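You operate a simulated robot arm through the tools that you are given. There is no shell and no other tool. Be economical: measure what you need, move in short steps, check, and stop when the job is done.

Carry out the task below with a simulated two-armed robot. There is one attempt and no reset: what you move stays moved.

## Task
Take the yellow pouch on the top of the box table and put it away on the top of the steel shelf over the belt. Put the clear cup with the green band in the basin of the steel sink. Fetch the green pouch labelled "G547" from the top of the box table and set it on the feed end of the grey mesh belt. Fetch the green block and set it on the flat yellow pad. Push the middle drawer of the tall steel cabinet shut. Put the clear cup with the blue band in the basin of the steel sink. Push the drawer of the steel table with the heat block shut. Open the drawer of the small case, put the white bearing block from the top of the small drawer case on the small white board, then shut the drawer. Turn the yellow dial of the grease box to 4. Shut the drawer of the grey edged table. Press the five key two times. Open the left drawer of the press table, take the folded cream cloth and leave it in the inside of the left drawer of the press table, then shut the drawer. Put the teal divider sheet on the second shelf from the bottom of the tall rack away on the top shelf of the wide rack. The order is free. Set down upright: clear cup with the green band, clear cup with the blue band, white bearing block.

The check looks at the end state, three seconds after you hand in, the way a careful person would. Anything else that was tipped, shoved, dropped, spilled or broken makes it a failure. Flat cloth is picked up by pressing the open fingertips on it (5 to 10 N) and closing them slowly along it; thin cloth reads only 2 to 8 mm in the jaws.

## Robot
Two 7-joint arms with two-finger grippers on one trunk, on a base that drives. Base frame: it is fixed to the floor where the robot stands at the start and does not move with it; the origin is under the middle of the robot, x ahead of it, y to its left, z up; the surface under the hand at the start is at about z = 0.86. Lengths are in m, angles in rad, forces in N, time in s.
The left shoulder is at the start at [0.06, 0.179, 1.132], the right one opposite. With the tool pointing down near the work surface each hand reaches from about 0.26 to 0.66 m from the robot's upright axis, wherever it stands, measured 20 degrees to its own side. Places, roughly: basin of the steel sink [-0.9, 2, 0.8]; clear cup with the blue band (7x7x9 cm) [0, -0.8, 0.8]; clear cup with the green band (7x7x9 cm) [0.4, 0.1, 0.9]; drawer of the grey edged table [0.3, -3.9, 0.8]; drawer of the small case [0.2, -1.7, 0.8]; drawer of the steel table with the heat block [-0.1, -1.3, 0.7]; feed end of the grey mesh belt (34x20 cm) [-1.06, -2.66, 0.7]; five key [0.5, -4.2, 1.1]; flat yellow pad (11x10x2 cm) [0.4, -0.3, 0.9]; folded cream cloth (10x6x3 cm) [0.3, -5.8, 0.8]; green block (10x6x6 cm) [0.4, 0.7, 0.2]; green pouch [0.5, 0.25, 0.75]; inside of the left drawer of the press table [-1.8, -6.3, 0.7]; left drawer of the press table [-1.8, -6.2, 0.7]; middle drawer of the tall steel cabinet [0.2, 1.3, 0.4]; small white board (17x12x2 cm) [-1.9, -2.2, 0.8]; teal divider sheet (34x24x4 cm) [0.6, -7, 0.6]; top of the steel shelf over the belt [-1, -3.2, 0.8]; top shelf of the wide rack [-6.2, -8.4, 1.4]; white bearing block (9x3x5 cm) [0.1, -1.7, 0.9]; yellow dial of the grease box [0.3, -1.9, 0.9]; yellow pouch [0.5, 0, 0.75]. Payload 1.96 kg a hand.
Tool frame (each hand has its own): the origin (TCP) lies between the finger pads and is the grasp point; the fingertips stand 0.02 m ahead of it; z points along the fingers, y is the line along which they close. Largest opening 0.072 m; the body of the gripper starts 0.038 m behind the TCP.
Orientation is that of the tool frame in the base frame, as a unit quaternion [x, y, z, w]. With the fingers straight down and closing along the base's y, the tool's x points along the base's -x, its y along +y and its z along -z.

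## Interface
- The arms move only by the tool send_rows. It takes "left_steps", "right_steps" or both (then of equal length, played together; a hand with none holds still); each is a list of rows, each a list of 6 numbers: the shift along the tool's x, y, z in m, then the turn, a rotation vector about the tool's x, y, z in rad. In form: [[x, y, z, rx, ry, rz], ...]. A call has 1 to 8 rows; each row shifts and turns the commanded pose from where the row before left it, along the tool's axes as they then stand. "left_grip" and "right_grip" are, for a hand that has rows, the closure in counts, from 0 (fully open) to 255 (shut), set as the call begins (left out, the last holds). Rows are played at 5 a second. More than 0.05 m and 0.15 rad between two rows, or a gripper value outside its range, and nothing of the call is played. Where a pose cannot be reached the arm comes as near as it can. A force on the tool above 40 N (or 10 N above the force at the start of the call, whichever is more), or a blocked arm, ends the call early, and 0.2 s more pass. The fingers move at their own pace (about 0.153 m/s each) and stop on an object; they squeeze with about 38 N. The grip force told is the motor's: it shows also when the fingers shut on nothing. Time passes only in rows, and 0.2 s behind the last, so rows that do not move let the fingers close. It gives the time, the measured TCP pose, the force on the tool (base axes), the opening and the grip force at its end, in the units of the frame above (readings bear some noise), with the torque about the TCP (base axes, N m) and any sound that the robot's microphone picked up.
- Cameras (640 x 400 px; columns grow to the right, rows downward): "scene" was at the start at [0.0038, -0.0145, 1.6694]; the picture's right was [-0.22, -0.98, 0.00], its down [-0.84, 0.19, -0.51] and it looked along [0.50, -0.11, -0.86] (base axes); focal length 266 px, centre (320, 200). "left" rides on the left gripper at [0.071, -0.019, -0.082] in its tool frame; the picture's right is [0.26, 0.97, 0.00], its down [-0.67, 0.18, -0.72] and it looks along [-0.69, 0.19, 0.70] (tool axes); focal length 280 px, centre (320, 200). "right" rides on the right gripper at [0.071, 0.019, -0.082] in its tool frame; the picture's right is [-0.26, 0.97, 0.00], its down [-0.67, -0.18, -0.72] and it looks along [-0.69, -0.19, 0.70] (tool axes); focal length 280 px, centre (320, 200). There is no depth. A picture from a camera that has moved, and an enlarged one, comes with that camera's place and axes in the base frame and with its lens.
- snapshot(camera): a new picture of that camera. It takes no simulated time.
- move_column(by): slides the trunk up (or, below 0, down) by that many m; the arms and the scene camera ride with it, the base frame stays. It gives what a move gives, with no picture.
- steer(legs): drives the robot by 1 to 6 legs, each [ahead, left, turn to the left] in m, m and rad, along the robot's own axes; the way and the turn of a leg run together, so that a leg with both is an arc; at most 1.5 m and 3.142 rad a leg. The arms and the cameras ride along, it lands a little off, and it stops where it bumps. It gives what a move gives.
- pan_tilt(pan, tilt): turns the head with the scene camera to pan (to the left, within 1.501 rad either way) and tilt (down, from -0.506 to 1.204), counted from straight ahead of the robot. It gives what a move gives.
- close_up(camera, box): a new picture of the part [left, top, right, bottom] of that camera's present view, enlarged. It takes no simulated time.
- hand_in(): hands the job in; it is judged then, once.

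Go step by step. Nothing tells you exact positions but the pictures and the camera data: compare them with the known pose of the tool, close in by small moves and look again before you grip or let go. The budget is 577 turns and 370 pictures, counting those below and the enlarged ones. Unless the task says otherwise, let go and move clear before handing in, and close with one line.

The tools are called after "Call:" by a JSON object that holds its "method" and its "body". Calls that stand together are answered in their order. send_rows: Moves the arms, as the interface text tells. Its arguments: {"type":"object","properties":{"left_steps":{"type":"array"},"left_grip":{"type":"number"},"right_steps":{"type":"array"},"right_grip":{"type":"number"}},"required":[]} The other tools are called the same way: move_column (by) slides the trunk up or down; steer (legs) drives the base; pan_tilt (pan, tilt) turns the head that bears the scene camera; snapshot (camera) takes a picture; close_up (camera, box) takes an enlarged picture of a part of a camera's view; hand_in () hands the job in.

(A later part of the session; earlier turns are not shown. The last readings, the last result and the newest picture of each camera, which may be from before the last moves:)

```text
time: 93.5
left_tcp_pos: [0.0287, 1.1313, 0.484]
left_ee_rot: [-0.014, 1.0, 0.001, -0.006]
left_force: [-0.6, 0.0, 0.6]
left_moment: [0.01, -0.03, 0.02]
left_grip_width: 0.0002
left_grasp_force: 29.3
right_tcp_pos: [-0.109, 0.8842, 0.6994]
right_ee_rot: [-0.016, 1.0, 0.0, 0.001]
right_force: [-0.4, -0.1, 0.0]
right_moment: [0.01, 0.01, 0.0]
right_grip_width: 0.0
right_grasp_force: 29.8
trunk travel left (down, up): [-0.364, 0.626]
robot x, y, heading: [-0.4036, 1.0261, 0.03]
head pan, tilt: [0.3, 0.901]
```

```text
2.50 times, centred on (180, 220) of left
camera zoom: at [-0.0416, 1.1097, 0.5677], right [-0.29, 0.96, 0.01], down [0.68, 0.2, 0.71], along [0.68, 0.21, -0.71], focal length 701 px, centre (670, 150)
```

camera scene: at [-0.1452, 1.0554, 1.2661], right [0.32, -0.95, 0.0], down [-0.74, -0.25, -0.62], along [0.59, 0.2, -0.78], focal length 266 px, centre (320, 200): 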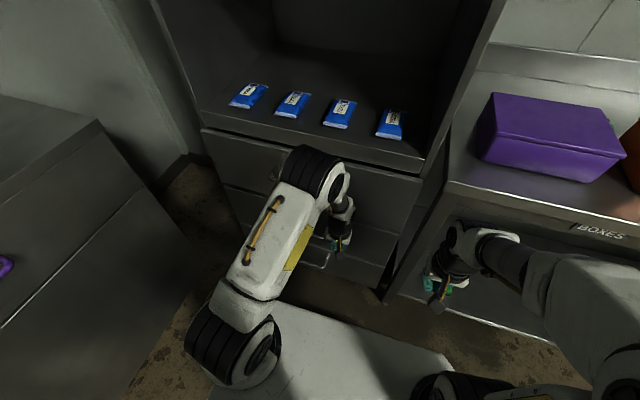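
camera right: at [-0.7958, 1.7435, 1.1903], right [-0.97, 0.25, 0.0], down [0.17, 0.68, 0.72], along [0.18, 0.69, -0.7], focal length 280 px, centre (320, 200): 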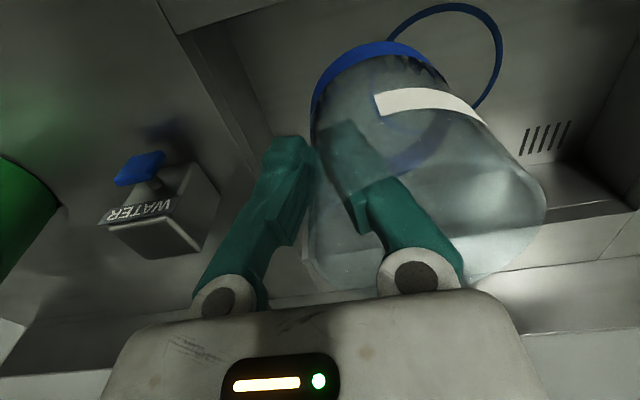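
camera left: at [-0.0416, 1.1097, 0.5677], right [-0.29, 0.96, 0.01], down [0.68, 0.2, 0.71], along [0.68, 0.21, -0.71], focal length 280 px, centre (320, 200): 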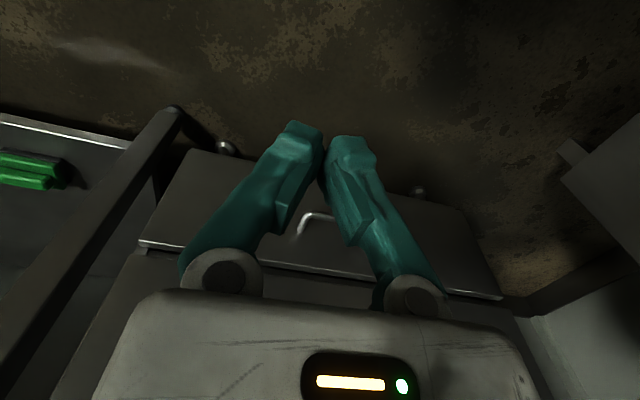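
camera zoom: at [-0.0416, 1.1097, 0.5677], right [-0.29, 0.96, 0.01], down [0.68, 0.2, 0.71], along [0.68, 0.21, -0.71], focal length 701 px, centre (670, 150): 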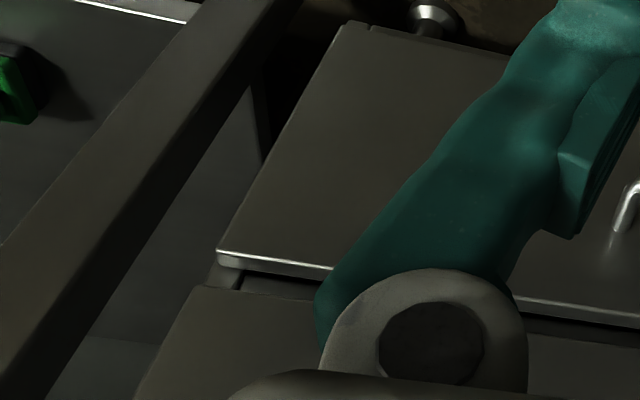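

The drawer is shut and flush. Next the green block (~[0.39, 0.73, 0.2]) on the low shelf: raise the left hand, yaw the right hand 90°, and position in front of it.

Call:
{"method": "send_rows", "body": {"left_steps": [[0, 0, -0.045, 0, 0, 0], [0, 0, -0.045, 0, 0, 0], [0, 0, -0.045, 0, 0, 0], [0, 0, -0.045, 0, 0, 0], [0.04, 0, 0, 0, 0, 0], [0.04, 0, 0, 0, 0, 0], [0, 0, 0, 0, 0, 0], [0, 0, 0, 0, 0, 0]], "right_steps": [[0, 0, 0.03, 0, 0, -0.145], [0, 0, 0.03, 0, 0, -0.145], [0, 0, 0.03, 0, 0, -0.145], [0, 0, 0.03, 0, 0, -0.145], [0, 0, 0, 0, 0, -0.145], [0, 0, 0, 0, 0, -0.145], [0, 0, 0, 0, 0, -0.145], [0, 0, 0, 0, 0, -0.145]], "right_grip": 0}}

Call:
{"method": "send_rows", "body": {"right_steps": [[0, 0, 0, 0, 0, -0.145], [0, 0, 0, 0, 0, -0.145], [0, 0, 0, 0, 0, -0.12], [0, 0, 0, 0, 0, 0]]}}

Call:
{"method": "steer", "body": {"legs": [[0, -0.14, -0.03], [0.22, 0, 0]]}}

Call:
{"method": "snapshot", "body": {"camera": "right"}}

Call:
{"method": "pan_tilt", "body": {"pan": -0.2, "tilt": 1.0}}

Call:
{"method": "snapshot", "body": {"camera": "scene"}}

```text
time: 95.3
left_tcp_pos: [-0.0512, 1.1295, 0.6671]
left_ee_rot: [-0.014, 1.0, 0.001, -0.006]
left_force: [-0.2, -0.2, 0.2]
left_moment: [-0.03, 0.03, 0.0]
left_grip_width: 0.0
left_grasp_force: 29.2
right_tcp_pos: [-0.1086, 0.8839, 0.5788]
right_ee_rot: [-0.563, 0.827, 0.0, 0.001]
right_force: [-0.2, 0.2, -0.3]
right_moment: [0.0, 0.0, -0.01]
right_grip_width: 0.0722
right_grasp_force: 0.1
trunk travel left (down, up): [-0.364, 0.626]
robot x, y, heading: [-0.4082, 1.0241, 0.033]
head pan, tilt: [0.3, 0.901]
```

```text
time: 96.3
left_tcp_pos: [-0.0512, 1.1303, 0.6671]
left_ee_rot: [-0.014, 1.0, 0.001, -0.006]
left_force: [0.8, -0.1, 0.2]
left_moment: [0.02, 0.0, 0.04]
left_grip_width: 0.0
left_grasp_force: 29.6
right_tcp_pos: [-0.1084, 0.8823, 0.58]
right_ee_rot: [0.718, -0.696, 0.001, 0.0]
right_force: [-0.1, 0.2, 0.6]
right_moment: [-0.03, 0.03, -0.01]
right_grip_width: 0.0722
right_grasp_force: 0.0
trunk travel left (down, up): [-0.364, 0.626]
robot x, y, heading: [-0.4045, 1.024, 0.037]
head pan, tilt: [0.3, 0.901]
```

```text
time: 98.9
left_tcp_pos: [0.1739, 0.9764, 0.6671]
left_ee_rot: [0.004, 1.0, 0.001, -0.007]
left_force: [-0.4, 0.2, 0.0]
left_moment: [0.0, -0.01, 0.0]
left_grip_width: 0.0
left_grasp_force: 29.5
right_tcp_pos: [0.1074, 0.7308, 0.5789]
right_ee_rot: [-0.706, 0.708, -0.002, 0.0]
right_force: [0.6, 0.4, -0.1]
right_moment: [0.03, 0.01, 0.01]
right_grip_width: 0.072
right_grasp_force: 0.0
trunk travel left (down, up): [-0.364, 0.626]
robot x, y, heading: [-0.1861, 0.8827, 0.002]
head pan, tilt: [0.3, 0.901]
```

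```text
306 pictures are left
camera right: at [0.0871, 0.6613, 0.6617], right [-0.96, 0.26, 0.0], down [0.18, 0.67, 0.71], along [0.19, 0.69, -0.7], focal length 280 px, centre (320, 200)
```

right: 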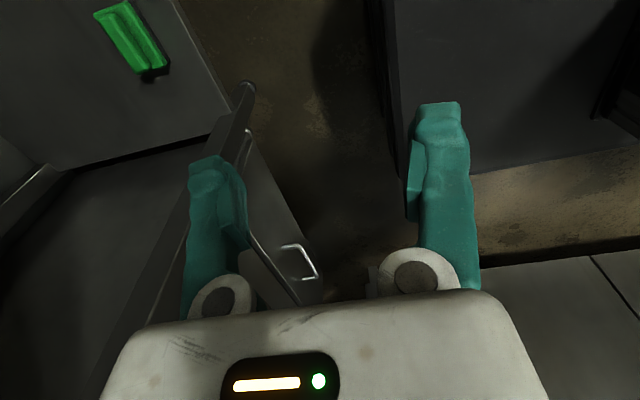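

```text
time: 99.8
left_tcp_pos: [0.1726, 0.976, 0.6671]
left_ee_rot: [0.003, 1.0, 0.001, -0.006]
left_force: [1.2, 0.8, 0.6]
left_moment: [0.03, 0.0, 0.01]
left_grip_width: 0.0
left_grasp_force: 29.7
right_tcp_pos: [0.1065, 0.732, 0.5794]
right_ee_rot: [-0.706, 0.708, -0.002, 0.0]
right_force: [0.3, 1.0, 0.9]
right_moment: [0.04, -0.03, 0.05]
right_grip_width: 0.072
right_grasp_force: 0.1
trunk travel left (down, up): [-0.364, 0.626]
robot x, y, heading: [-0.1857, 0.8833, -0.006]
head pan, tilt: [-0.201, 1.0]
```

```text
305 pictures are left
camera scene: at [-0.1795, 0.8698, 1.2589], right [-0.2, -0.98, 0.0], down [-0.82, 0.17, -0.54], along [0.53, -0.11, -0.84], focal length 266 px, centre (320, 200)
```

scene: 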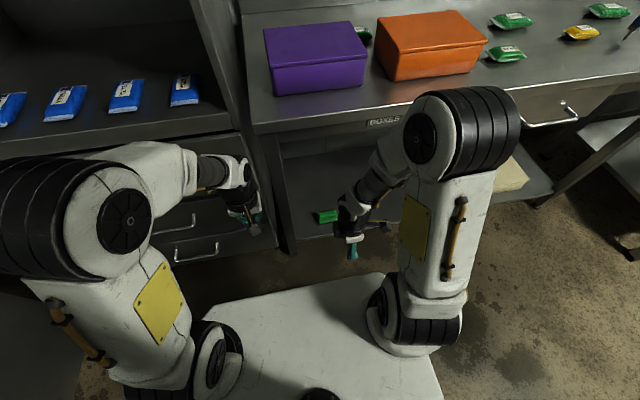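

Block is centred near [0.41, 0.717], long side along y, top ≈0.18–0.2. Move forward, lower the trunk, look again.

Call:
{"method": "send_rows", "body": {"right_steps": [[0.005, -0.04, 0, 0, 0, 0], [0.005, -0.04, 0, 0, 0, 0], [0.004, -0.01, 0, 0, 0, 0], [0, 0, 0, 0, 0, 0]]}}

Call:
{"method": "move_column", "body": {"by": -0.22}}

Call:
{"method": "snapshot", "body": {"camera": "right"}}

Call:
{"method": "snapshot", "body": {"camera": "scene"}}

```text
time: 100.8
left_tcp_pos: [0.172, 0.9767, 0.6675]
left_ee_rot: [0.003, 1.0, 0.001, -0.006]
left_force: [0.0, 0.5, 1.0]
left_moment: [0.03, 0.01, -0.01]
left_grip_width: 0.0
left_grasp_force: 29.3
right_tcp_pos: [0.1964, 0.7164, 0.5786]
right_ee_rot: [-0.706, 0.708, -0.001, -0.001]
right_force: [-0.1, -0.9, -0.2]
right_moment: [0.0, 0.01, 0.02]
right_grip_width: 0.0721
right_grasp_force: 0.1
trunk travel left (down, up): [-0.364, 0.626]
robot x, y, heading: [-0.1883, 0.8826, 0.001]
head pan, tilt: [-0.201, 1.0]
```

```text
time: 103.1
left_tcp_pos: [0.1719, 0.976, 0.4481]
left_ee_rot: [0.003, 1.0, 0.001, -0.006]
left_force: [0.7, -0.4, 0.0]
left_moment: [-0.01, -0.01, -0.03]
left_grip_width: 0.0001
left_grasp_force: 30.0
right_tcp_pos: [0.1953, 0.7169, 0.3601]
right_ee_rot: [-0.706, 0.708, -0.002, 0.0]
right_force: [-0.5, 0.4, 0.9]
right_moment: [-0.02, -0.01, 0.03]
right_grip_width: 0.072
right_grasp_force: 0.0
trunk travel left (down, up): [-0.144, 0.846]
robot x, y, heading: [-0.1826, 0.8836, -0.003]
head pan, tilt: [-0.201, 1.0]
```

```text
304 pictures are left
camera right: at [0.176, 0.6467, 0.4418], right [-0.96, 0.26, 0.0], down [0.18, 0.67, 0.71], along [0.19, 0.69, -0.7], focal length 280 px, centre (320, 200)
```

right: 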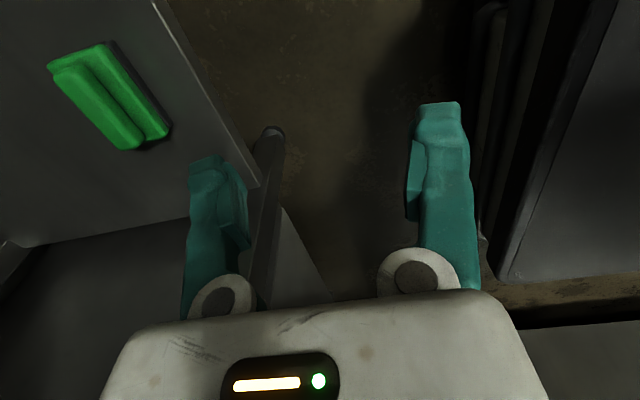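

```text
303 pictures are left
camera scene: at [-0.1795, 0.8698, 1.039], right [-0.2, -0.98, 0.0], down [-0.82, 0.17, -0.54], along [0.53, -0.11, -0.84], focal length 266 px, centre (320, 200)
```

scene: 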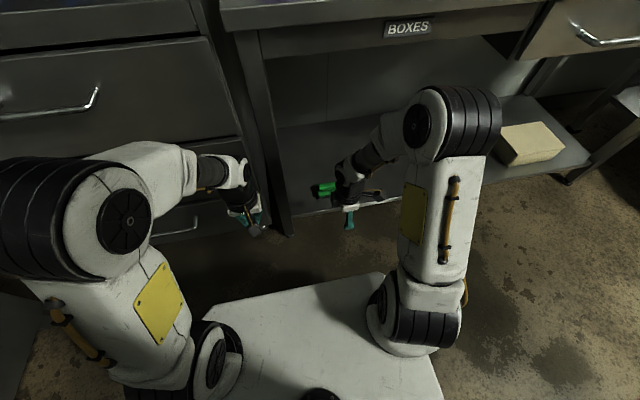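

Call:
{"method": "send_rows", "body": {"right_steps": [[0, -0.035, 0.02, 0, 0, 0], [0, -0.035, 0.02, 0, 0, 0], [0, -0.035, 0.02, 0, 0, 0], [0, -0.035, 0.02, 0, 0, 0], [0, -0.035, 0.02, 0, 0, 0], [0, -0.04, 0.01, 0, 0, 0], [0, 0, 0, 0, 0, 0]]}}

Call:
{"method": "snapshot", "body": {"camera": "right"}}

Call:
{"method": "snapshot", "body": {"camera": "scene"}}

```text
time: 104.7
left_tcp_pos: [0.1724, 0.9758, 0.4473]
left_ee_rot: [0.003, 1.0, 0.002, -0.007]
left_force: [-0.3, -0.6, 0.9]
left_moment: [0.02, 0.02, -0.02]
left_grip_width: 0.0
left_grasp_force: 30.0
right_tcp_pos: [0.4114, 0.7169, 0.2495]
right_ee_rot: [0.708, -0.707, 0.001, 0.0]
right_force: [0.2, -0.6, -0.5]
right_moment: [-0.02, 0.03, -0.02]
right_grip_width: 0.072
right_grasp_force: 0.0
trunk travel left (down, up): [-0.144, 0.846]
robot x, y, heading: [-0.1847, 0.883, 0.001]
head pan, tilt: [-0.201, 1.0]
```

```text
302 pictures are left
camera right: at [0.3922, 0.6457, 0.3327], right [-0.96, 0.26, 0.0], down [0.18, 0.67, 0.71], along [0.19, 0.69, -0.7], focal length 280 px, centre (320, 200)
```

right: 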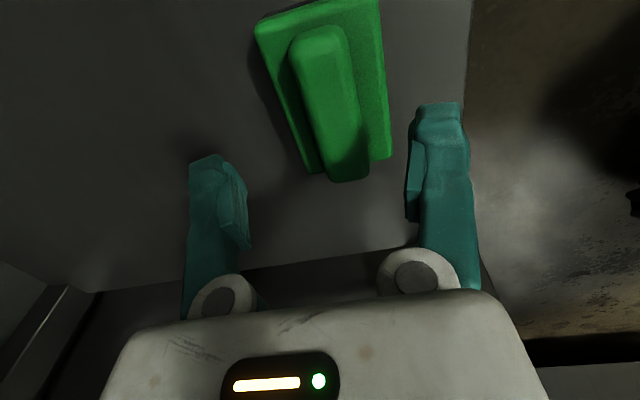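

```text
301 pictures are left
camera scene: at [-0.1793, 0.8697, 1.0389], right [-0.2, -0.98, 0.0], down [-0.82, 0.17, -0.54], along [0.53, -0.11, -0.84], focal length 266 px, centre (320, 200)
```

scene: 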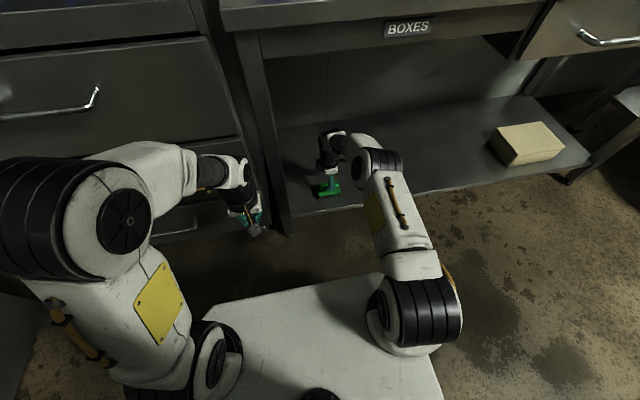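

The block has a 6 cm base with a ridge on top. I'll centre at x=0.406, y=0.722 and go down around it.

Call:
{"method": "send_rows", "body": {"right_steps": [[-0.005, 0.005, 0.02, 0, 0, 0], [0, 0, 0.02, 0, 0, 0], [0, 0, 0.015, 0, 0, 0], [0, 0, 0, 0, 0, 0]]}}

Call:
{"method": "snapshot", "body": {"camera": "right"}}

```text
time: 105.7
left_tcp_pos: [0.1728, 0.9759, 0.4474]
left_ee_rot: [0.002, 1.0, 0.002, -0.006]
left_force: [-0.4, -0.1, 0.2]
left_moment: [-0.01, 0.02, -0.01]
left_grip_width: 0.0
left_grasp_force: 30.1
right_tcp_pos: [0.4076, 0.7214, 0.1933]
right_ee_rot: [-0.707, 0.707, -0.001, 0.0]
right_force: [0.2, -0.4, 0.0]
right_moment: [-0.01, -0.02, 0.02]
right_grip_width: 0.072
right_grasp_force: 0.1
trunk travel left (down, up): [-0.144, 0.846]
robot x, y, heading: [-0.1842, 0.884, 0.002]
head pan, tilt: [-0.201, 1.0]
```

```text
300 pictures are left
camera right: at [0.388, 0.6511, 0.2767], right [-0.96, 0.26, 0.0], down [0.18, 0.67, 0.72], along [0.19, 0.69, -0.7], focal length 280 px, centre (320, 200)
```

right: 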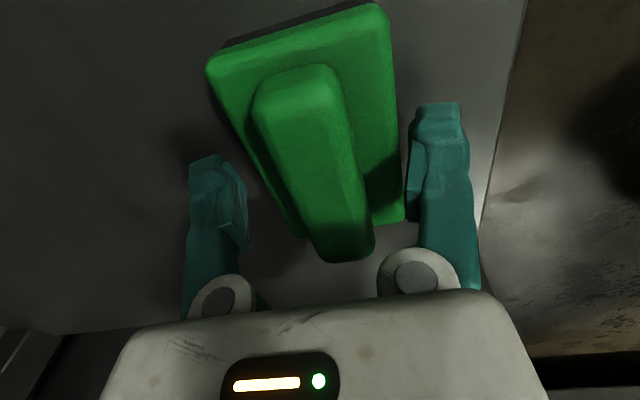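

Call:
{"method": "send_rows", "body": {"right_steps": [[0, 0.004, 0, 0, 0, 0], [0, 0, 0.012, 0, 0, 0], [0, 0, 0.012, 0, 0, 0], [0, 0, 0, 0, 0, 0]]}}

Call:
{"method": "snapshot", "body": {"camera": "right"}}

```text
time: 106.6
left_tcp_pos: [0.1716, 0.9753, 0.4481]
left_ee_rot: [0.004, 1.0, 0.001, -0.005]
left_force: [0.7, 0.0, 0.2]
left_moment: [0.0, 0.01, 0.0]
left_grip_width: 0.0
left_grasp_force: 29.6
right_tcp_pos: [0.4039, 0.7223, 0.1777]
right_ee_rot: [-0.706, 0.708, -0.001, 0.0]
right_force: [-11.6, 0.6, 23.5]
right_moment: [0.0, 1.23, 0.11]
right_grip_width: 0.072
right_grasp_force: 0.3
trunk travel left (down, up): [-0.144, 0.846]
robot x, y, heading: [-0.1868, 0.8865, 0.001]
head pan, tilt: [-0.201, 1.0]
stopped in row 4 (right hand): the force on the tool passed its limit at 42 N (the readings are from after the stop); the commanded pose is now the measured one
```

```text
299 pictures are left
camera right: at [0.3833, 0.6518, 0.26], right [-0.96, 0.26, 0.0], down [0.18, 0.68, 0.71], along [0.19, 0.69, -0.7], focal length 280 px, centre (320, 200)
```

right: 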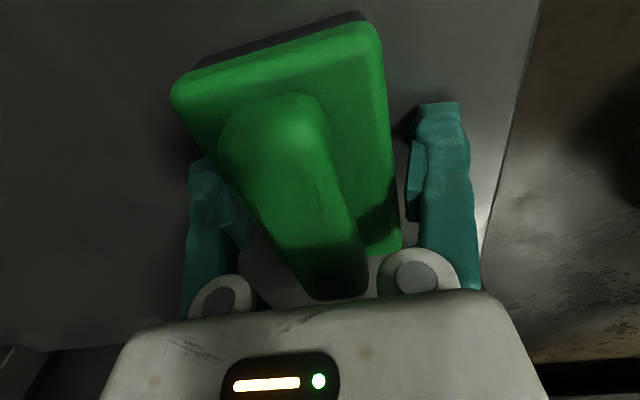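

The -x finger is catching the block's rounded edge (force pushes -x/up). Lift slightly, shift -x by 6 mm, retry.

Call:
{"method": "send_rows", "body": {"right_steps": [[0, 0, -0.015, 0, 0, 0], [0, 0.006, 0, 0, 0, 0], [0, 0, 0.01, 0, 0, 0], [0, 0, 0.008, 0, 0, 0], [0, 0, 0, 0, 0, 0]]}}

Call:
{"method": "snapshot", "body": {"camera": "right"}}

```text
time: 107.7
left_tcp_pos: [0.1717, 0.9766, 0.4489]
left_ee_rot: [0.003, 1.0, 0.001, -0.004]
left_force: [0.4, -0.1, 0.3]
left_moment: [0.02, 0.02, -0.03]
left_grip_width: 0.0
left_grasp_force: 29.3
right_tcp_pos: [0.3984, 0.7227, 0.1775]
right_ee_rot: [-0.706, 0.708, -0.002, 0.001]
right_force: [-14.1, 0.3, 34.0]
right_moment: [0.01, 1.66, 0.1]
right_grip_width: 0.0722
right_grasp_force: 0.0
trunk travel left (down, up): [-0.144, 0.846]
robot x, y, heading: [-0.1891, 0.8847, 0.002]
head pan, tilt: [-0.201, 1.0]
stopped in row 5 (right hand): the force on the tool passed its limit at 44 N (the readings are from after the stop); the commanded pose is now the measured one
```

```text
298 pictures are left
camera right: at [0.3782, 0.6517, 0.26], right [-0.96, 0.26, 0.0], down [0.18, 0.68, 0.71], along [0.19, 0.69, -0.7], focal length 280 px, centre (320, 200)
```

right: 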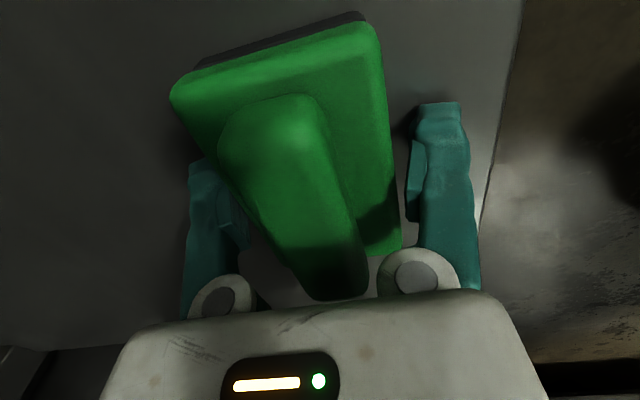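

The tips are on the shelf itself (z≈0.158), so the fingers already straddle the block. Raise 4 mm and close.

Call:
{"method": "send_rows", "body": {"right_steps": [[0, -0.004, -0.006, 0, 0, 0], [0, 0, 0, 0, 0, 0], [0, 0, 0, 0, 0, 0], [0, 0, 0, 0, 0, 0]], "right_grip": 255}}

Call:
{"method": "send_rows", "body": {"right_steps": [[0, 0, -0.015, 0, 0, 0], [0, 0, -0.015, 0, 0, 0], [0, 0, 0, 0, 0, 0]]}}

Call:
{"method": "snapshot", "body": {"camera": "right"}}

```text
time: 108.7
left_tcp_pos: [0.1719, 0.9759, 0.4461]
left_ee_rot: [0.002, 1.0, 0.001, -0.006]
left_force: [0.1, 0.0, 0.1]
left_moment: [0.01, 0.01, -0.04]
left_grip_width: 0.0
left_grasp_force: 29.7
right_tcp_pos: [0.4024, 0.7219, 0.1793]
right_ee_rot: [-0.707, 0.708, -0.002, 0.0]
right_force: [0.9, 0.4, -0.1]
right_moment: [0.02, 0.0, -0.05]
right_grip_width: 0.0639
right_grasp_force: 38.5
trunk travel left (down, up): [-0.144, 0.846]
robot x, y, heading: [-0.1877, 0.8813, -0.006]
head pan, tilt: [-0.201, 1.0]
```

```text
time: 109.5
left_tcp_pos: [0.1715, 0.9757, 0.4482]
left_ee_rot: [0.002, 1.0, 0.001, -0.007]
left_force: [0.6, 0.3, -0.2]
left_moment: [0.03, -0.02, 0.01]
left_grip_width: 0.0001
left_grasp_force: 29.1
right_tcp_pos: [0.4016, 0.7222, 0.2087]
right_ee_rot: [-0.706, 0.708, -0.002, 0.0]
right_force: [0.1, -0.5, 0.1]
right_moment: [0.01, -0.03, -0.01]
right_grip_width: 0.0636
right_grasp_force: 37.6
trunk travel left (down, up): [-0.144, 0.846]
robot x, y, heading: [-0.1852, 0.8845, -0.001]
head pan, tilt: [-0.201, 1.0]
```

```text
297 pictures are left
camera right: at [0.3819, 0.6517, 0.2925], right [-0.96, 0.26, 0.0], down [0.18, 0.67, 0.71], along [0.19, 0.69, -0.7], focal length 280 px, centre (320, 200)
```

right: 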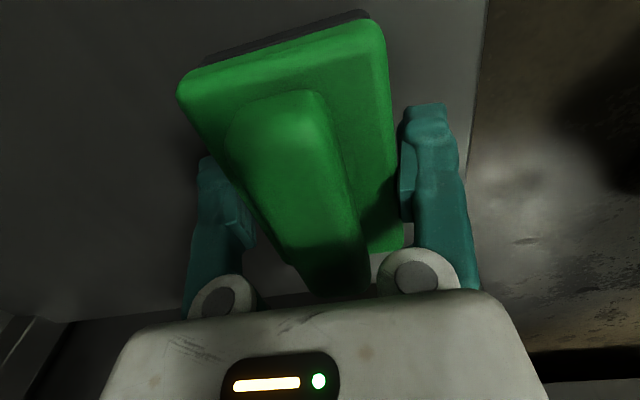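

Block gripped. Withdraw from under the table and raise the trunk.

Call:
{"method": "send_rows", "body": {"right_steps": [[0, 0.02, -0.03, 0, 0, 0], [0, 0.045, -0.01, 0, 0, 0], [0, 0.045, 0, 0, 0, 0], [0, 0.045, 0, 0, 0, 0], [0, 0.04, 0, 0, 0, 0], [0, 0, 0, 0, 0, 0]]}}

Call:
{"method": "steer", "body": {"legs": [[-0.2, 0, 0]]}}

Call:
{"method": "move_column", "body": {"by": 0.65}}

Call:
{"method": "pan_tilt", "body": {"pan": -0.4, "tilt": 0.9}}

Call:
{"method": "snapshot", "body": {"camera": "scene"}}

```text
time: 110.9
left_tcp_pos: [0.1723, 0.976, 0.4478]
left_ee_rot: [0.003, 1.0, 0.0, -0.006]
left_force: [0.3, -0.6, 0.4]
left_moment: [-0.02, -0.03, 0.0]
left_grip_width: 0.0
left_grasp_force: 29.5
right_tcp_pos: [0.2062, 0.7227, 0.2499]
right_ee_rot: [-0.706, 0.708, -0.002, 0.0]
right_force: [0.6, 0.3, -0.9]
right_moment: [0.01, -0.01, 0.02]
right_grip_width: 0.0633
right_grasp_force: 37.9
trunk travel left (down, up): [-0.144, 0.846]
robot x, y, heading: [-0.189, 0.8847, -0.001]
head pan, tilt: [-0.201, 1.0]
```

```text
time: 112.5
left_tcp_pos: [-0.0277, 0.9754, 0.4461]
left_ee_rot: [0.003, 1.0, 0.001, -0.007]
left_force: [-0.4, -0.5, 0.3]
left_moment: [-0.01, 0.01, 0.0]
left_grip_width: 0.0
left_grasp_force: 29.4
right_tcp_pos: [0.0049, 0.7236, 0.2485]
right_ee_rot: [-0.707, 0.708, -0.001, 0.0]
right_force: [0.8, 0.4, -1.2]
right_moment: [0.0, 0.0, 0.03]
right_grip_width: 0.0633
right_grasp_force: 38.2
trunk travel left (down, up): [-0.144, 0.846]
robot x, y, heading: [-0.3837, 0.8807, -0.001]
head pan, tilt: [-0.201, 1.0]
```

```text
refused: 0.65 is not a number from -0.4 to 0.4
```

```text
time: 113.2
left_tcp_pos: [-0.0294, 0.9754, 0.4473]
left_ee_rot: [0.002, 1.0, 0.001, -0.006]
left_force: [-0.3, -1.0, -0.7]
left_moment: [0.0, 0.01, -0.01]
left_grip_width: 0.0
left_grasp_force: 29.2
right_tcp_pos: [0.0059, 0.723, 0.2485]
right_ee_rot: [-0.706, 0.708, 0.0, 0.0]
right_force: [0.2, 0.0, -1.7]
right_moment: [0.03, 0.02, 0.0]
right_grip_width: 0.0634
right_grasp_force: 38.3
trunk travel left (down, up): [-0.144, 0.846]
robot x, y, heading: [-0.3882, 0.8857, -0.005]
head pan, tilt: [-0.4, 0.901]
```

```text
296 pictures are left
camera scene: at [-0.3786, 0.8546, 1.0461], right [-0.39, -0.92, 0.0], down [-0.72, 0.31, -0.62], along [0.57, -0.24, -0.78], focal length 266 px, centre (320, 200)
```

scene: 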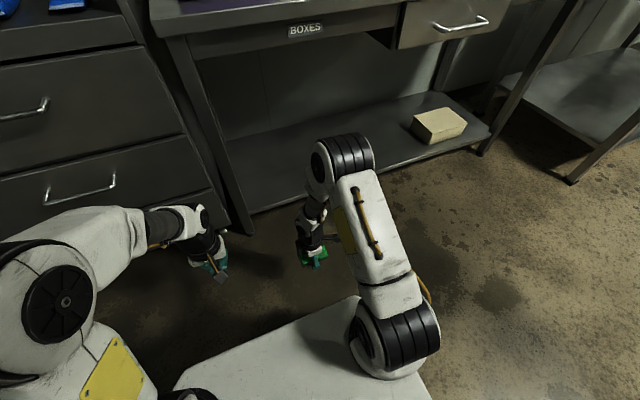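

Call:
{"method": "move_column", "body": {"by": 0.4}}

Call:
{"method": "move_column", "body": {"by": 0.3}}

Call:
{"method": "steer", "body": {"legs": [[0, -1.05, 0]]}}

Call:
{"method": "send_rows", "body": {"right_steps": [[0, 0, -0.04, 0, 0, 0], [0, 0, -0.04, 0, 0, 0], [0, 0, -0.04, 0, 0, 0], [0, 0, 0, 0, 0, 0]]}}

Call:
{"method": "steer", "body": {"legs": [[0.35, 0, 0]]}}

Call:
{"method": "snapshot", "body": {"camera": "scene"}}

Call:
{"method": "snapshot", "body": {"camera": "right"}}

```text
time: 117.0
left_tcp_pos: [-0.0275, 0.977, 0.8476]
left_ee_rot: [0.003, 1.0, 0.001, -0.007]
left_force: [0.2, -0.2, 0.1]
left_moment: [0.0, 0.03, -0.01]
left_grip_width: 0.0002
left_grasp_force: 29.4
right_tcp_pos: [0.0065, 0.7233, 0.6476]
right_ee_rot: [-0.706, 0.708, -0.001, 0.0]
right_force: [-0.1, 0.5, -1.3]
right_moment: [0.02, 0.0, 0.03]
right_grip_width: 0.0631
right_grasp_force: 38.5
trunk travel left (down, up): [-0.544, 0.446]
robot x, y, heading: [-0.3894, 0.8827, -0.0]
head pan, tilt: [-0.4, 0.901]
```

```text
time: 120.0
left_tcp_pos: [-0.0281, 0.9758, 1.147]
left_ee_rot: [0.002, 1.0, 0.001, -0.006]
left_force: [-0.2, 0.0, -0.6]
left_moment: [0.0, 0.02, 0.01]
left_grip_width: 0.0001
left_grasp_force: 29.5
right_tcp_pos: [0.006, 0.7239, 0.9489]
right_ee_rot: [-0.706, 0.708, -0.002, 0.0]
right_force: [-0.1, -0.4, -1.7]
right_moment: [0.0, 0.0, 0.01]
right_grip_width: 0.0627
right_grasp_force: 37.8
trunk travel left (down, up): [-0.844, 0.146]
robot x, y, heading: [-0.3868, 0.8845, -0.007]
head pan, tilt: [-0.4, 0.901]
```

```text
time: 125.4
left_tcp_pos: [-0.0262, -0.0609, 1.1476]
left_ee_rot: [0.0, 1.0, 0.001, -0.007]
left_force: [-0.7, -0.2, -0.8]
left_moment: [-0.01, 0.02, -0.01]
left_grip_width: 0.0
left_grasp_force: 29.9
right_tcp_pos: [0.0083, -0.3143, 0.95]
right_ee_rot: [0.708, -0.706, 0.002, 0.001]
right_force: [-0.5, 0.7, -2.5]
right_moment: [0.01, -0.01, 0.04]
right_grip_width: 0.0619
right_grasp_force: 37.6
trunk travel left (down, up): [-0.844, 0.146]
robot x, y, heading: [-0.389, -0.1572, 0.007]
head pan, tilt: [-0.4, 0.901]
```

```text
time: 126.4
left_tcp_pos: [-0.0258, -0.0618, 1.1468]
left_ee_rot: [0.0, 1.0, 0.001, -0.006]
left_force: [-0.1, 0.0, 1.2]
left_moment: [-0.03, 0.0, 0.01]
left_grip_width: 0.0
left_grasp_force: 29.5
right_tcp_pos: [0.0095, -0.3137, 1.069]
right_ee_rot: [0.708, -0.706, 0.001, 0.001]
right_force: [0.1, 0.6, -1.0]
right_moment: [0.01, 0.03, 0.01]
right_grip_width: 0.0623
right_grasp_force: 37.8
trunk travel left (down, up): [-0.844, 0.146]
robot x, y, heading: [-0.3816, -0.1559, 0.011]
head pan, tilt: [-0.4, 0.901]
```

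```text
time: 128.7
left_tcp_pos: [0.3271, -0.0563, 1.1477]
left_ee_rot: [-0.003, 1.0, 0.001, -0.007]
left_force: [-1.1, -0.3, 0.9]
left_moment: [0.0, 0.04, 0.03]
left_grip_width: 0.0001
left_grasp_force: 29.5
right_tcp_pos: [0.3637, -0.3086, 1.0679]
right_ee_rot: [0.71, -0.704, 0.001, 0.0]
right_force: [-0.8, -1.2, -1.3]
right_moment: [-0.01, 0.0, 0.0]
right_grip_width: 0.0621
right_grasp_force: 38.2
trunk travel left (down, up): [-0.844, 0.146]
robot x, y, heading: [-0.0313, -0.1517, 0.009]
head pan, tilt: [-0.4, 0.901]
```

```text
295 pictures are left
camera scene: at [-0.0223, -0.1827, 1.7461], right [-0.38, -0.93, 0.0], down [-0.72, 0.3, -0.62], along [0.57, -0.24, -0.78], focal length 266 px, centre (320, 200)
```

scene: 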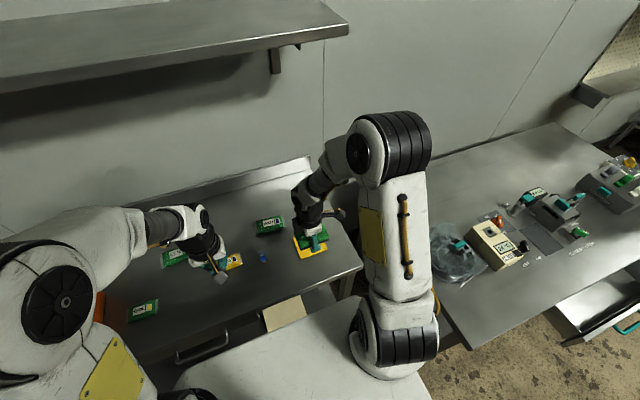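

```text
294 pictures are left
camera right: at [0.3452, -0.3794, 1.1515], right [-0.97, 0.25, 0.0], down [0.18, 0.68, 0.71], along [0.18, 0.69, -0.7], focal length 280 px, centre (320, 200)
```

right: 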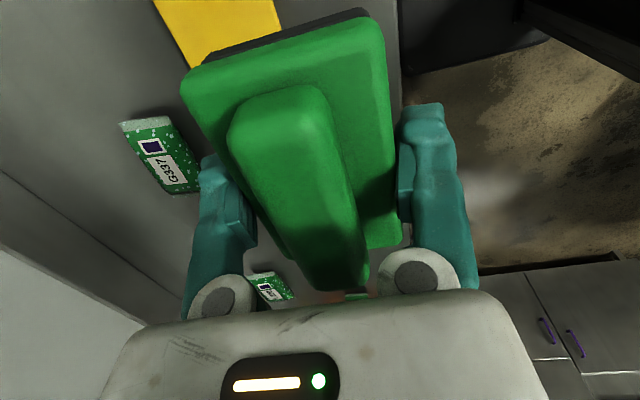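

Pad is centred at about [0.442, -0.333], top ≈0.87. Move over it.

Call:
{"method": "send_rows", "body": {"right_steps": [[0.01, -0.03, 0, 0, 0, 0], [0.01, -0.03, 0.02, 0, 0, 0], [0.005, -0.018, 0.03, 0, 0, 0], [0, 0, 0.045, 0, 0, 0], [0, 0, 0.04, 0, 0, 0], [0, 0, 0, 0, 0, 0]]}}

Call:
{"method": "close_up", "body": {"camera": "scene", "box": [240, 190, 400, 290]}}

Call:
{"method": "snapshot", "body": {"camera": "right"}}

```text
time: 130.1
left_tcp_pos: [0.3268, -0.0572, 1.1478]
left_ee_rot: [-0.003, 1.0, 0.001, -0.006]
left_force: [-0.8, 0.9, 0.3]
left_moment: [0.0, -0.01, 0.01]
left_grip_width: 0.0
left_grasp_force: 29.9
right_tcp_pos: [0.4427, -0.333, 0.9314]
right_ee_rot: [0.71, -0.704, 0.002, 0.0]
right_force: [-0.7, 0.0, -1.1]
right_moment: [0.02, 0.0, -0.02]
right_grip_width: 0.0619
right_grasp_force: 38.3
trunk travel left (down, up): [-0.844, 0.146]
robot x, y, heading: [-0.0281, -0.1526, 0.01]
head pan, tilt: [-0.4, 0.901]
```

```text
4.00 times, centred on (320, 240) of scene
camera zoom: at [-0.0219, -0.1825, 1.7461], right [-0.38, -0.93, 0.0], down [-0.72, 0.3, -0.62], along [0.57, -0.24, -0.78], focal length 1063 px, centre (320, 40)
```

zoom: 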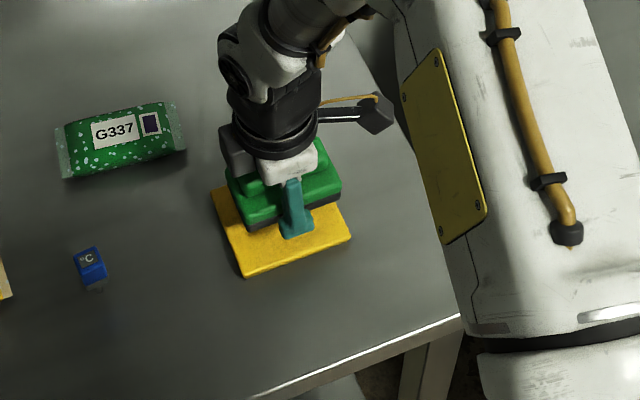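

```text
292 pictures are left
camera right: at [0.4243, -0.4036, 1.0141], right [-0.97, 0.25, 0.0], down [0.18, 0.68, 0.71], along [0.18, 0.69, -0.7], focal length 280 px, centre (320, 200)
```

right: 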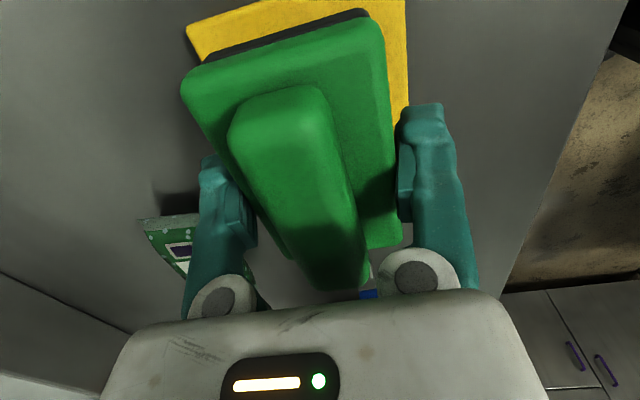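

Call:
{"method": "send_rows", "body": {"right_steps": [[0, 0, 0.02, 0, 0, 0], [0, 0, 0.01, 0, 0, 0], [0, 0, 0.005, 0, 0, 0], [0, 0, 0.004, 0, 0, 0]]}}

Call:
{"method": "close_up", "body": {"camera": "scene", "box": [260, 200, 380, 280]}}

```text
time: 131.1
left_tcp_pos: [0.3254, -0.0566, 1.1485]
left_ee_rot: [-0.003, 1.0, 0.001, -0.005]
left_force: [-0.2, 1.3, 0.0]
left_moment: [-0.03, 0.0, 0.03]
left_grip_width: 0.0
left_grasp_force: 28.9
right_tcp_pos: [0.4449, -0.3334, 0.8958]
right_ee_rot: [0.71, -0.704, 0.002, -0.002]
right_force: [0.0, -0.1, 13.0]
right_moment: [-0.22, -0.4, -0.02]
right_grip_width: 0.0618
right_grasp_force: 37.9
trunk travel left (down, up): [-0.844, 0.146]
robot x, y, heading: [-0.0273, -0.1526, 0.01]
head pan, tilt: [-0.4, 0.901]
```

```text
5.00 times, centred on (320, 240) of scene
camera zoom: at [-0.0234, -0.1821, 1.7464], right [-0.38, -0.93, 0.0], down [-0.72, 0.3, -0.62], along [0.58, -0.24, -0.78], focal length 1329 px, centre (320, 0)
```

zoom: 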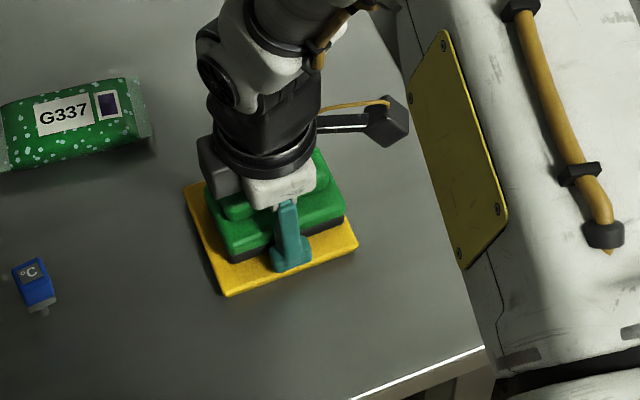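

Contact at 0.896 with 13 N; the block sits on the pad. Release and lift.

Call:
{"method": "send_rows", "body": {"right_steps": [[0, 0, -0.002, 0, 0, 0], [0, 0, 0, 0, 0, 0], [0, 0, 0, 0, 0, 0], [0, 0, -0.03, 0, 0, 0], [0, 0, -0.05, 0, 0, 0], [0, 0, -0.05, 0, 0, 0]], "right_grip": 0}}

Call:
{"method": "close_up", "body": {"camera": "scene", "box": [260, 200, 380, 280]}}

```text
time: 132.5
left_tcp_pos: [0.3271, -0.0571, 1.1471]
left_ee_rot: [-0.002, 1.0, 0.002, -0.006]
left_force: [0.5, 0.4, -0.1]
left_moment: [0.0, -0.03, -0.01]
left_grip_width: 0.0002
left_grasp_force: 29.5
right_tcp_pos: [0.4429, -0.3348, 1.0268]
right_ee_rot: [0.71, -0.704, 0.001, -0.001]
right_force: [-0.2, 0.3, 0.3]
right_moment: [0.0, 0.02, 0.01]
right_grip_width: 0.072
right_grasp_force: 0.1
trunk travel left (down, up): [-0.844, 0.146]
robot x, y, heading: [-0.0308, -0.1518, 0.011]
head pan, tilt: [-0.4, 0.901]
```

```text
5.00 times, centred on (320, 240) of scene
camera zoom: at [-0.0226, -0.1825, 1.7461], right [-0.38, -0.93, 0.0], down [-0.72, 0.3, -0.62], along [0.58, -0.24, -0.78], focal length 1329 px, centre (320, 0)
```

zoom: 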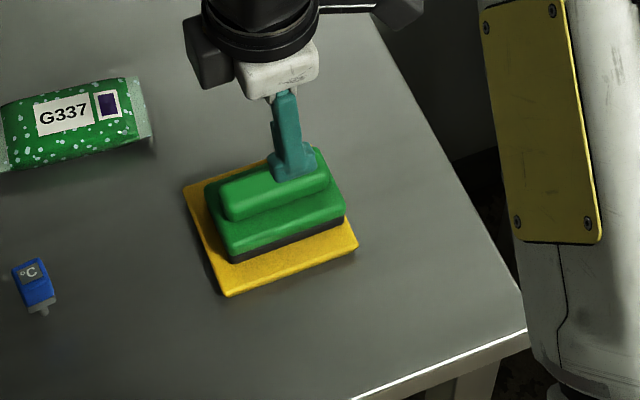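

Block is on the pad. Next the yellow pouch (≈[0.483, -0.042]) with the right hand, already yawed to close along x. Slide left.

Call:
{"method": "steer", "body": {"legs": [[0, 0.27, -0.01]]}}

Call:
{"method": "pan_tilt", "body": {"pan": 0, "tilt": 1.0}}

Call:
{"method": "snapshot", "body": {"camera": "right"}}

Call:
{"method": "snapshot", "body": {"camera": "scene"}}

```text
time: 134.4
left_tcp_pos: [0.3265, 0.214, 1.1463]
left_ee_rot: [0.001, 1.0, 0.002, -0.006]
left_force: [-0.8, -0.7, 0.8]
left_moment: [-0.01, -0.02, 0.03]
left_grip_width: 0.0002
left_grasp_force: 29.5
right_tcp_pos: [0.4397, -0.0641, 1.0258]
right_ee_rot: [0.708, -0.706, 0.0, 0.0]
right_force: [-1.2, -0.4, 0.3]
right_moment: [-0.03, -0.02, 0.0]
right_grip_width: 0.0721
right_grasp_force: 0.0
trunk travel left (down, up): [-0.844, 0.146]
robot x, y, heading: [-0.0318, 0.1208, 0.004]
head pan, tilt: [-0.4, 0.901]
```

```text
time: 135.3
left_tcp_pos: [0.327, 0.2148, 1.1476]
left_ee_rot: [0.002, 1.0, 0.0, -0.006]
left_force: [0.2, 0.3, -0.4]
left_moment: [0.02, 0.01, -0.01]
left_grip_width: 0.0
left_grasp_force: 29.6
right_tcp_pos: [0.4412, -0.0623, 1.026]
right_ee_rot: [0.708, -0.706, 0.001, 0.001]
right_force: [-1.5, 1.0, 0.9]
right_moment: [0.01, 0.02, 0.01]
right_grip_width: 0.0719
right_grasp_force: 0.1
trunk travel left (down, up): [-0.844, 0.146]
robot x, y, heading: [-0.0335, 0.1179, 0.005]
head pan, tilt: [0.0, 1.0]
```

```text
289 pictures are left
camera right: at [0.4207, -0.1335, 1.1087], right [-0.97, 0.26, 0.0], down [0.18, 0.68, 0.71], along [0.19, 0.69, -0.7], focal length 280 px, centre (320, 200)
```

right: 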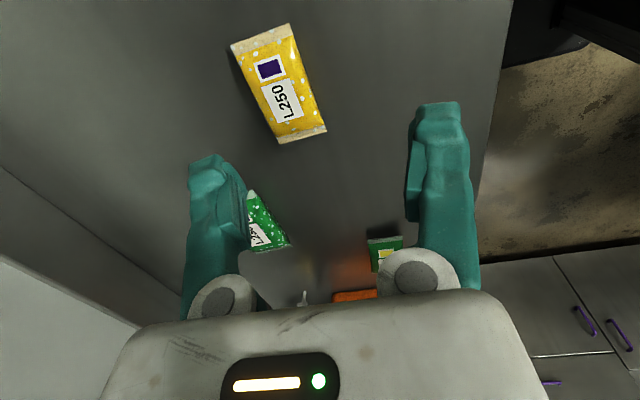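

```text
288 pictures are left
camera scene: at [-0.0235, 0.121, 1.7389], right [0.0, -1.0, 0.0], down [-0.84, 0.0, -0.54], along [0.54, 0.0, -0.84], focal length 266 px, centre (320, 200)
```

scene: 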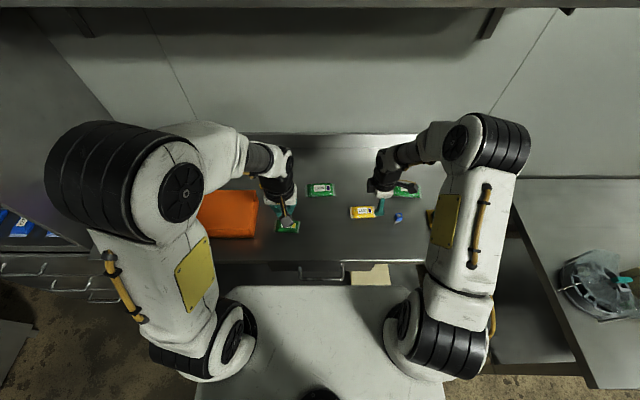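

Call:
{"method": "send_rows", "body": {"right_steps": [[-0.02, -0.039, 0.02, 0, 0, 0], [0, 0, 0.045, 0, 0, 0], [0, 0, 0.045, 0, 0, 0], [0, 0, 0, 0, 0, 0]]}}

Call:
{"method": "snapshot", "body": {"camera": "right"}}

```text
time: 136.3
left_tcp_pos: [0.3262, 0.215, 1.1461]
left_ee_rot: [-0.001, 1.0, 0.0, -0.006]
left_force: [-0.1, 0.7, 0.3]
left_moment: [-0.01, -0.03, 0.01]
left_grip_width: 0.0
left_grasp_force: 29.4
right_tcp_pos: [0.483, -0.0424, 0.9148]
right_ee_rot: [0.708, -0.706, 0.002, 0.0]
right_force: [0.0, -0.1, -0.1]
right_moment: [0.01, -0.06, 0.0]
right_grip_width: 0.0722
right_grasp_force: 0.0
trunk travel left (down, up): [-0.844, 0.146]
robot x, y, heading: [-0.0295, 0.1191, 0.001]
head pan, tilt: [0.0, 1.0]
```

```text
287 pictures are left
camera right: at [0.462, -0.1129, 0.9983], right [-0.97, 0.26, 0.0], down [0.18, 0.68, 0.71], along [0.19, 0.69, -0.7], focal length 280 px, centre (320, 200)
```

right: 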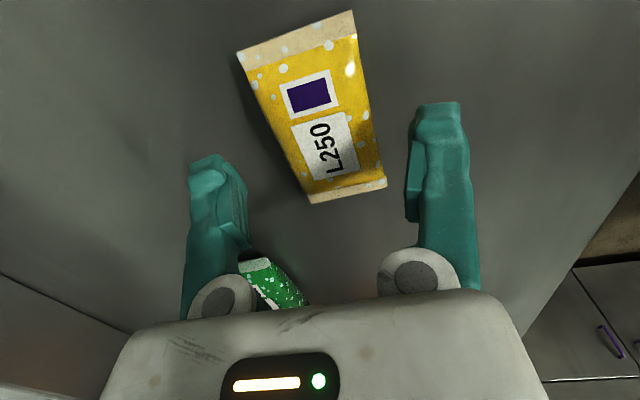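

Call:
{"method": "send_rows", "body": {"right_steps": [[0.005, 0, 0.02, 0, 0, 0], [0, 0, 0.014, 0, 0, 0], [0, 0, 0, 0, 0, 0]]}}

Call:
{"method": "snapshot", "body": {"camera": "right"}}

```text
time: 137.1
left_tcp_pos: [0.3267, 0.2154, 1.1475]
left_ee_rot: [0.0, 1.0, 0.001, -0.006]
left_force: [-0.3, -0.1, 0.4]
left_moment: [0.02, -0.02, 0.02]
left_grip_width: 0.0
left_grasp_force: 30.0
right_tcp_pos: [0.4791, -0.0487, 0.8818]
right_ee_rot: [0.708, -0.706, 0.001, 0.0]
right_force: [-0.9, -0.1, 0.1]
right_moment: [0.01, 0.02, 0.01]
right_grip_width: 0.0723
right_grasp_force: 0.1
trunk travel left (down, up): [-0.844, 0.146]
robot x, y, heading: [-0.0354, 0.1226, -0.0]
head pan, tilt: [0.0, 1.0]
```

```text
286 pictures are left
camera right: at [0.46, -0.1184, 0.9638], right [-0.97, 0.26, 0.0], down [0.18, 0.68, 0.71], along [0.19, 0.69, -0.7], focal length 280 px, centre (320, 200)
```

right: 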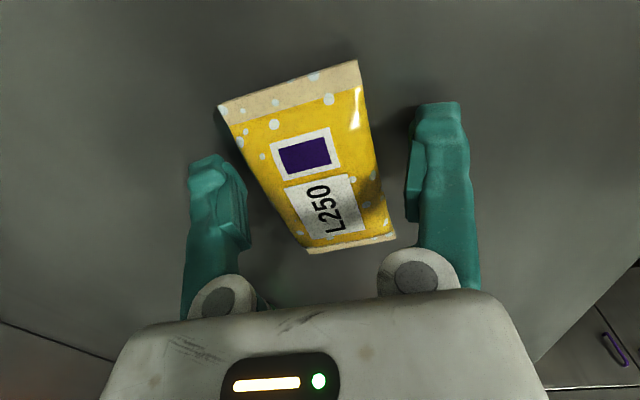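

Fingers straddle the pouch. Close and lift.

Call:
{"method": "send_rows", "body": {"right_steps": [[0, 0, 0.002, 0, 0, 0], [0, 0, 0, 0, 0, 0], [0, 0, 0, 0, 0, 0], [0, 0, -0.03, 0, 0, 0], [0, 0, -0.05, 0, 0, 0], [0, 0, -0.05, 0, 0, 0], [0, 0, 0, 0, 0, 0]], "right_grip": 255}}

Call:
{"method": "snapshot", "body": {"camera": "right"}}

```text
time: 138.7
left_tcp_pos: [0.3271, 0.2158, 1.1471]
left_ee_rot: [0.0, 1.0, 0.0, -0.006]
left_force: [-1.0, -0.2, 0.1]
left_moment: [-0.02, 0.02, -0.07]
left_grip_width: 0.0
left_grasp_force: 29.8
right_tcp_pos: [0.4777, -0.0509, 1.0105]
right_ee_rot: [0.707, -0.707, 0.001, 0.001]
right_force: [0.7, -0.2, -0.6]
right_moment: [0.01, -0.02, -0.01]
right_grip_width: 0.0487
right_grasp_force: 38.2
trunk travel left (down, up): [-0.844, 0.146]
robot x, y, heading: [-0.0351, 0.1232, 0.007]
head pan, tilt: [0.0, 1.0]
```

```text
285 pictures are left
camera right: at [0.4585, -0.1202, 1.0925], right [-0.97, 0.26, 0.0], down [0.18, 0.68, 0.71], along [0.19, 0.69, -0.7], focal length 280 px, centre (320, 200)
```

right: 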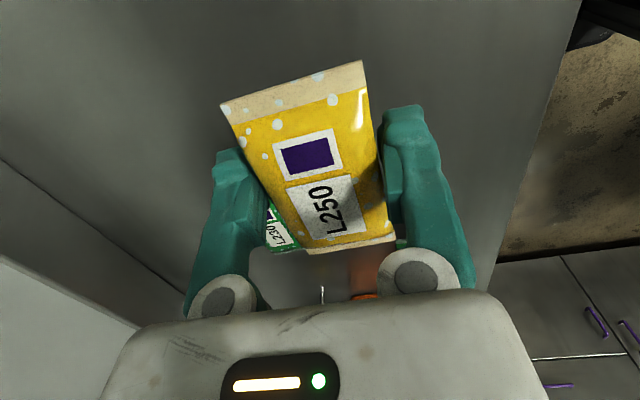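

Yellow pouch held. Retract it, yaw the left hand 90°, and slide left toward G547.

Call:
{"method": "send_rows", "body": {"left_steps": [[0, 0, 0, 0, 0, 0.145], [0, 0, 0, 0, 0, 0.145], [0, 0, 0, 0, 0, 0.145], [0, 0, 0, 0, 0, 0.145], [0, 0, 0, 0, 0, 0.145], [0, 0, 0, 0, 0, 0.145], [0, 0, 0, 0, 0, 0.145], [0, 0, 0, 0, 0, 0.145]], "right_steps": [[0, 0.03, -0.03, 0, 0, 0], [0, 0.03, -0.03, 0, 0, 0], [0, 0.03, -0.03, 0, 0, 0], [0, 0.03, -0.03, 0, 0, 0], [0.04, 0, 0, 0, 0, 0], [0.04, 0, 0, 0, 0, 0], [0, 0, 0, 0, 0, 0], [0, 0, 0, 0, 0, 0]], "left_grip": 0}}

Call:
{"method": "send_rows", "body": {"left_steps": [[0, 0, 0, 0, 0, 0.145], [0, 0, 0, 0, 0, 0.145], [0, 0, 0, 0, 0, 0.12], [0, 0, 0, 0, 0, 0]]}}

Call:
{"method": "steer", "body": {"legs": [[0, 0.33, 0], [0.03, 0, 0]]}}

Call:
{"method": "snapshot", "body": {"camera": "left"}}

Call:
{"method": "snapshot", "body": {"camera": "scene"}}

```text
time: 140.5
left_tcp_pos: [0.3273, 0.2135, 1.1467]
left_ee_rot: [0.55, 0.835, -0.003, -0.006]
left_force: [-0.1, -0.8, 0.3]
left_moment: [-0.01, -0.01, 0.01]
left_grip_width: 0.0719
left_grasp_force: 0.0
right_tcp_pos: [0.3604, -0.1274, 1.1322]
right_ee_rot: [0.708, -0.706, 0.001, 0.0]
right_force: [0.6, 0.0, -0.5]
right_moment: [0.0, -0.02, -0.01]
right_grip_width: 0.049
right_grasp_force: 37.7
trunk travel left (down, up): [-0.844, 0.146]
robot x, y, heading: [-0.0339, 0.1204, -0.001]
head pan, tilt: [0.0, 1.0]
```

```text
time: 141.5
left_tcp_pos: [0.327, 0.2149, 1.1469]
left_ee_rot: [0.708, 0.706, -0.004, -0.005]
left_force: [-0.4, -1.1, -0.2]
left_moment: [-0.01, -0.04, -0.05]
left_grip_width: 0.072
left_grasp_force: 0.0
right_tcp_pos: [0.3597, -0.1265, 1.132]
right_ee_rot: [0.708, -0.706, 0.002, 0.0]
right_force: [0.3, 0.3, -0.4]
right_moment: [-0.01, 0.0, 0.02]
right_grip_width: 0.0487
right_grasp_force: 38.1
trunk travel left (down, up): [-0.844, 0.146]
robot x, y, heading: [-0.0298, 0.1224, -0.0]
head pan, tilt: [0.0, 1.0]
```

```text
time: 144.1
left_tcp_pos: [0.3489, 0.5363, 1.1485]
left_ee_rot: [0.707, 0.707, -0.001, -0.004]
left_force: [-1.1, -1.0, -0.7]
left_moment: [0.03, -0.04, -0.02]
left_grip_width: 0.0719
left_grasp_force: 0.1
right_tcp_pos: [0.3823, 0.1941, 1.1335]
right_ee_rot: [0.708, -0.706, 0.002, -0.003]
right_force: [-0.3, 0.3, 0.3]
right_moment: [0.02, -0.04, -0.01]
right_grip_width: 0.049
right_grasp_force: 37.8
trunk travel left (down, up): [-0.844, 0.146]
robot x, y, heading: [-0.0013, 0.4403, 0.006]
head pan, tilt: [0.0, 1.0]
```

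```text
284 pictures are left
camera left: at [0.3314, 0.6065, 1.2316], right [0.97, 0.26, -0.01], down [0.19, -0.68, 0.71], along [0.18, -0.69, -0.7], focal length 280 px, centre (320, 200)
```

left: 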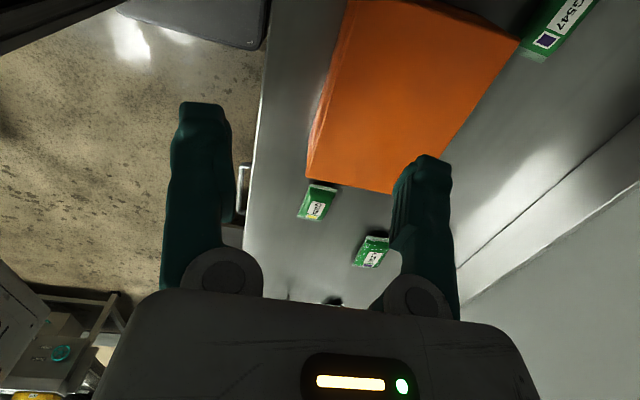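

```text
283 pictures are left
camera scene: at [-0.0029, 0.4423, 1.739], right [0.0, -1.0, 0.0], down [-0.84, 0.0, -0.54], along [0.54, 0.0, -0.84], focal length 266 px, centre (320, 200)
```

scene: 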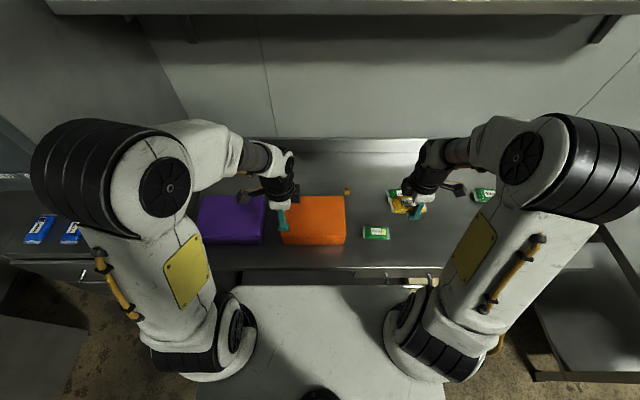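

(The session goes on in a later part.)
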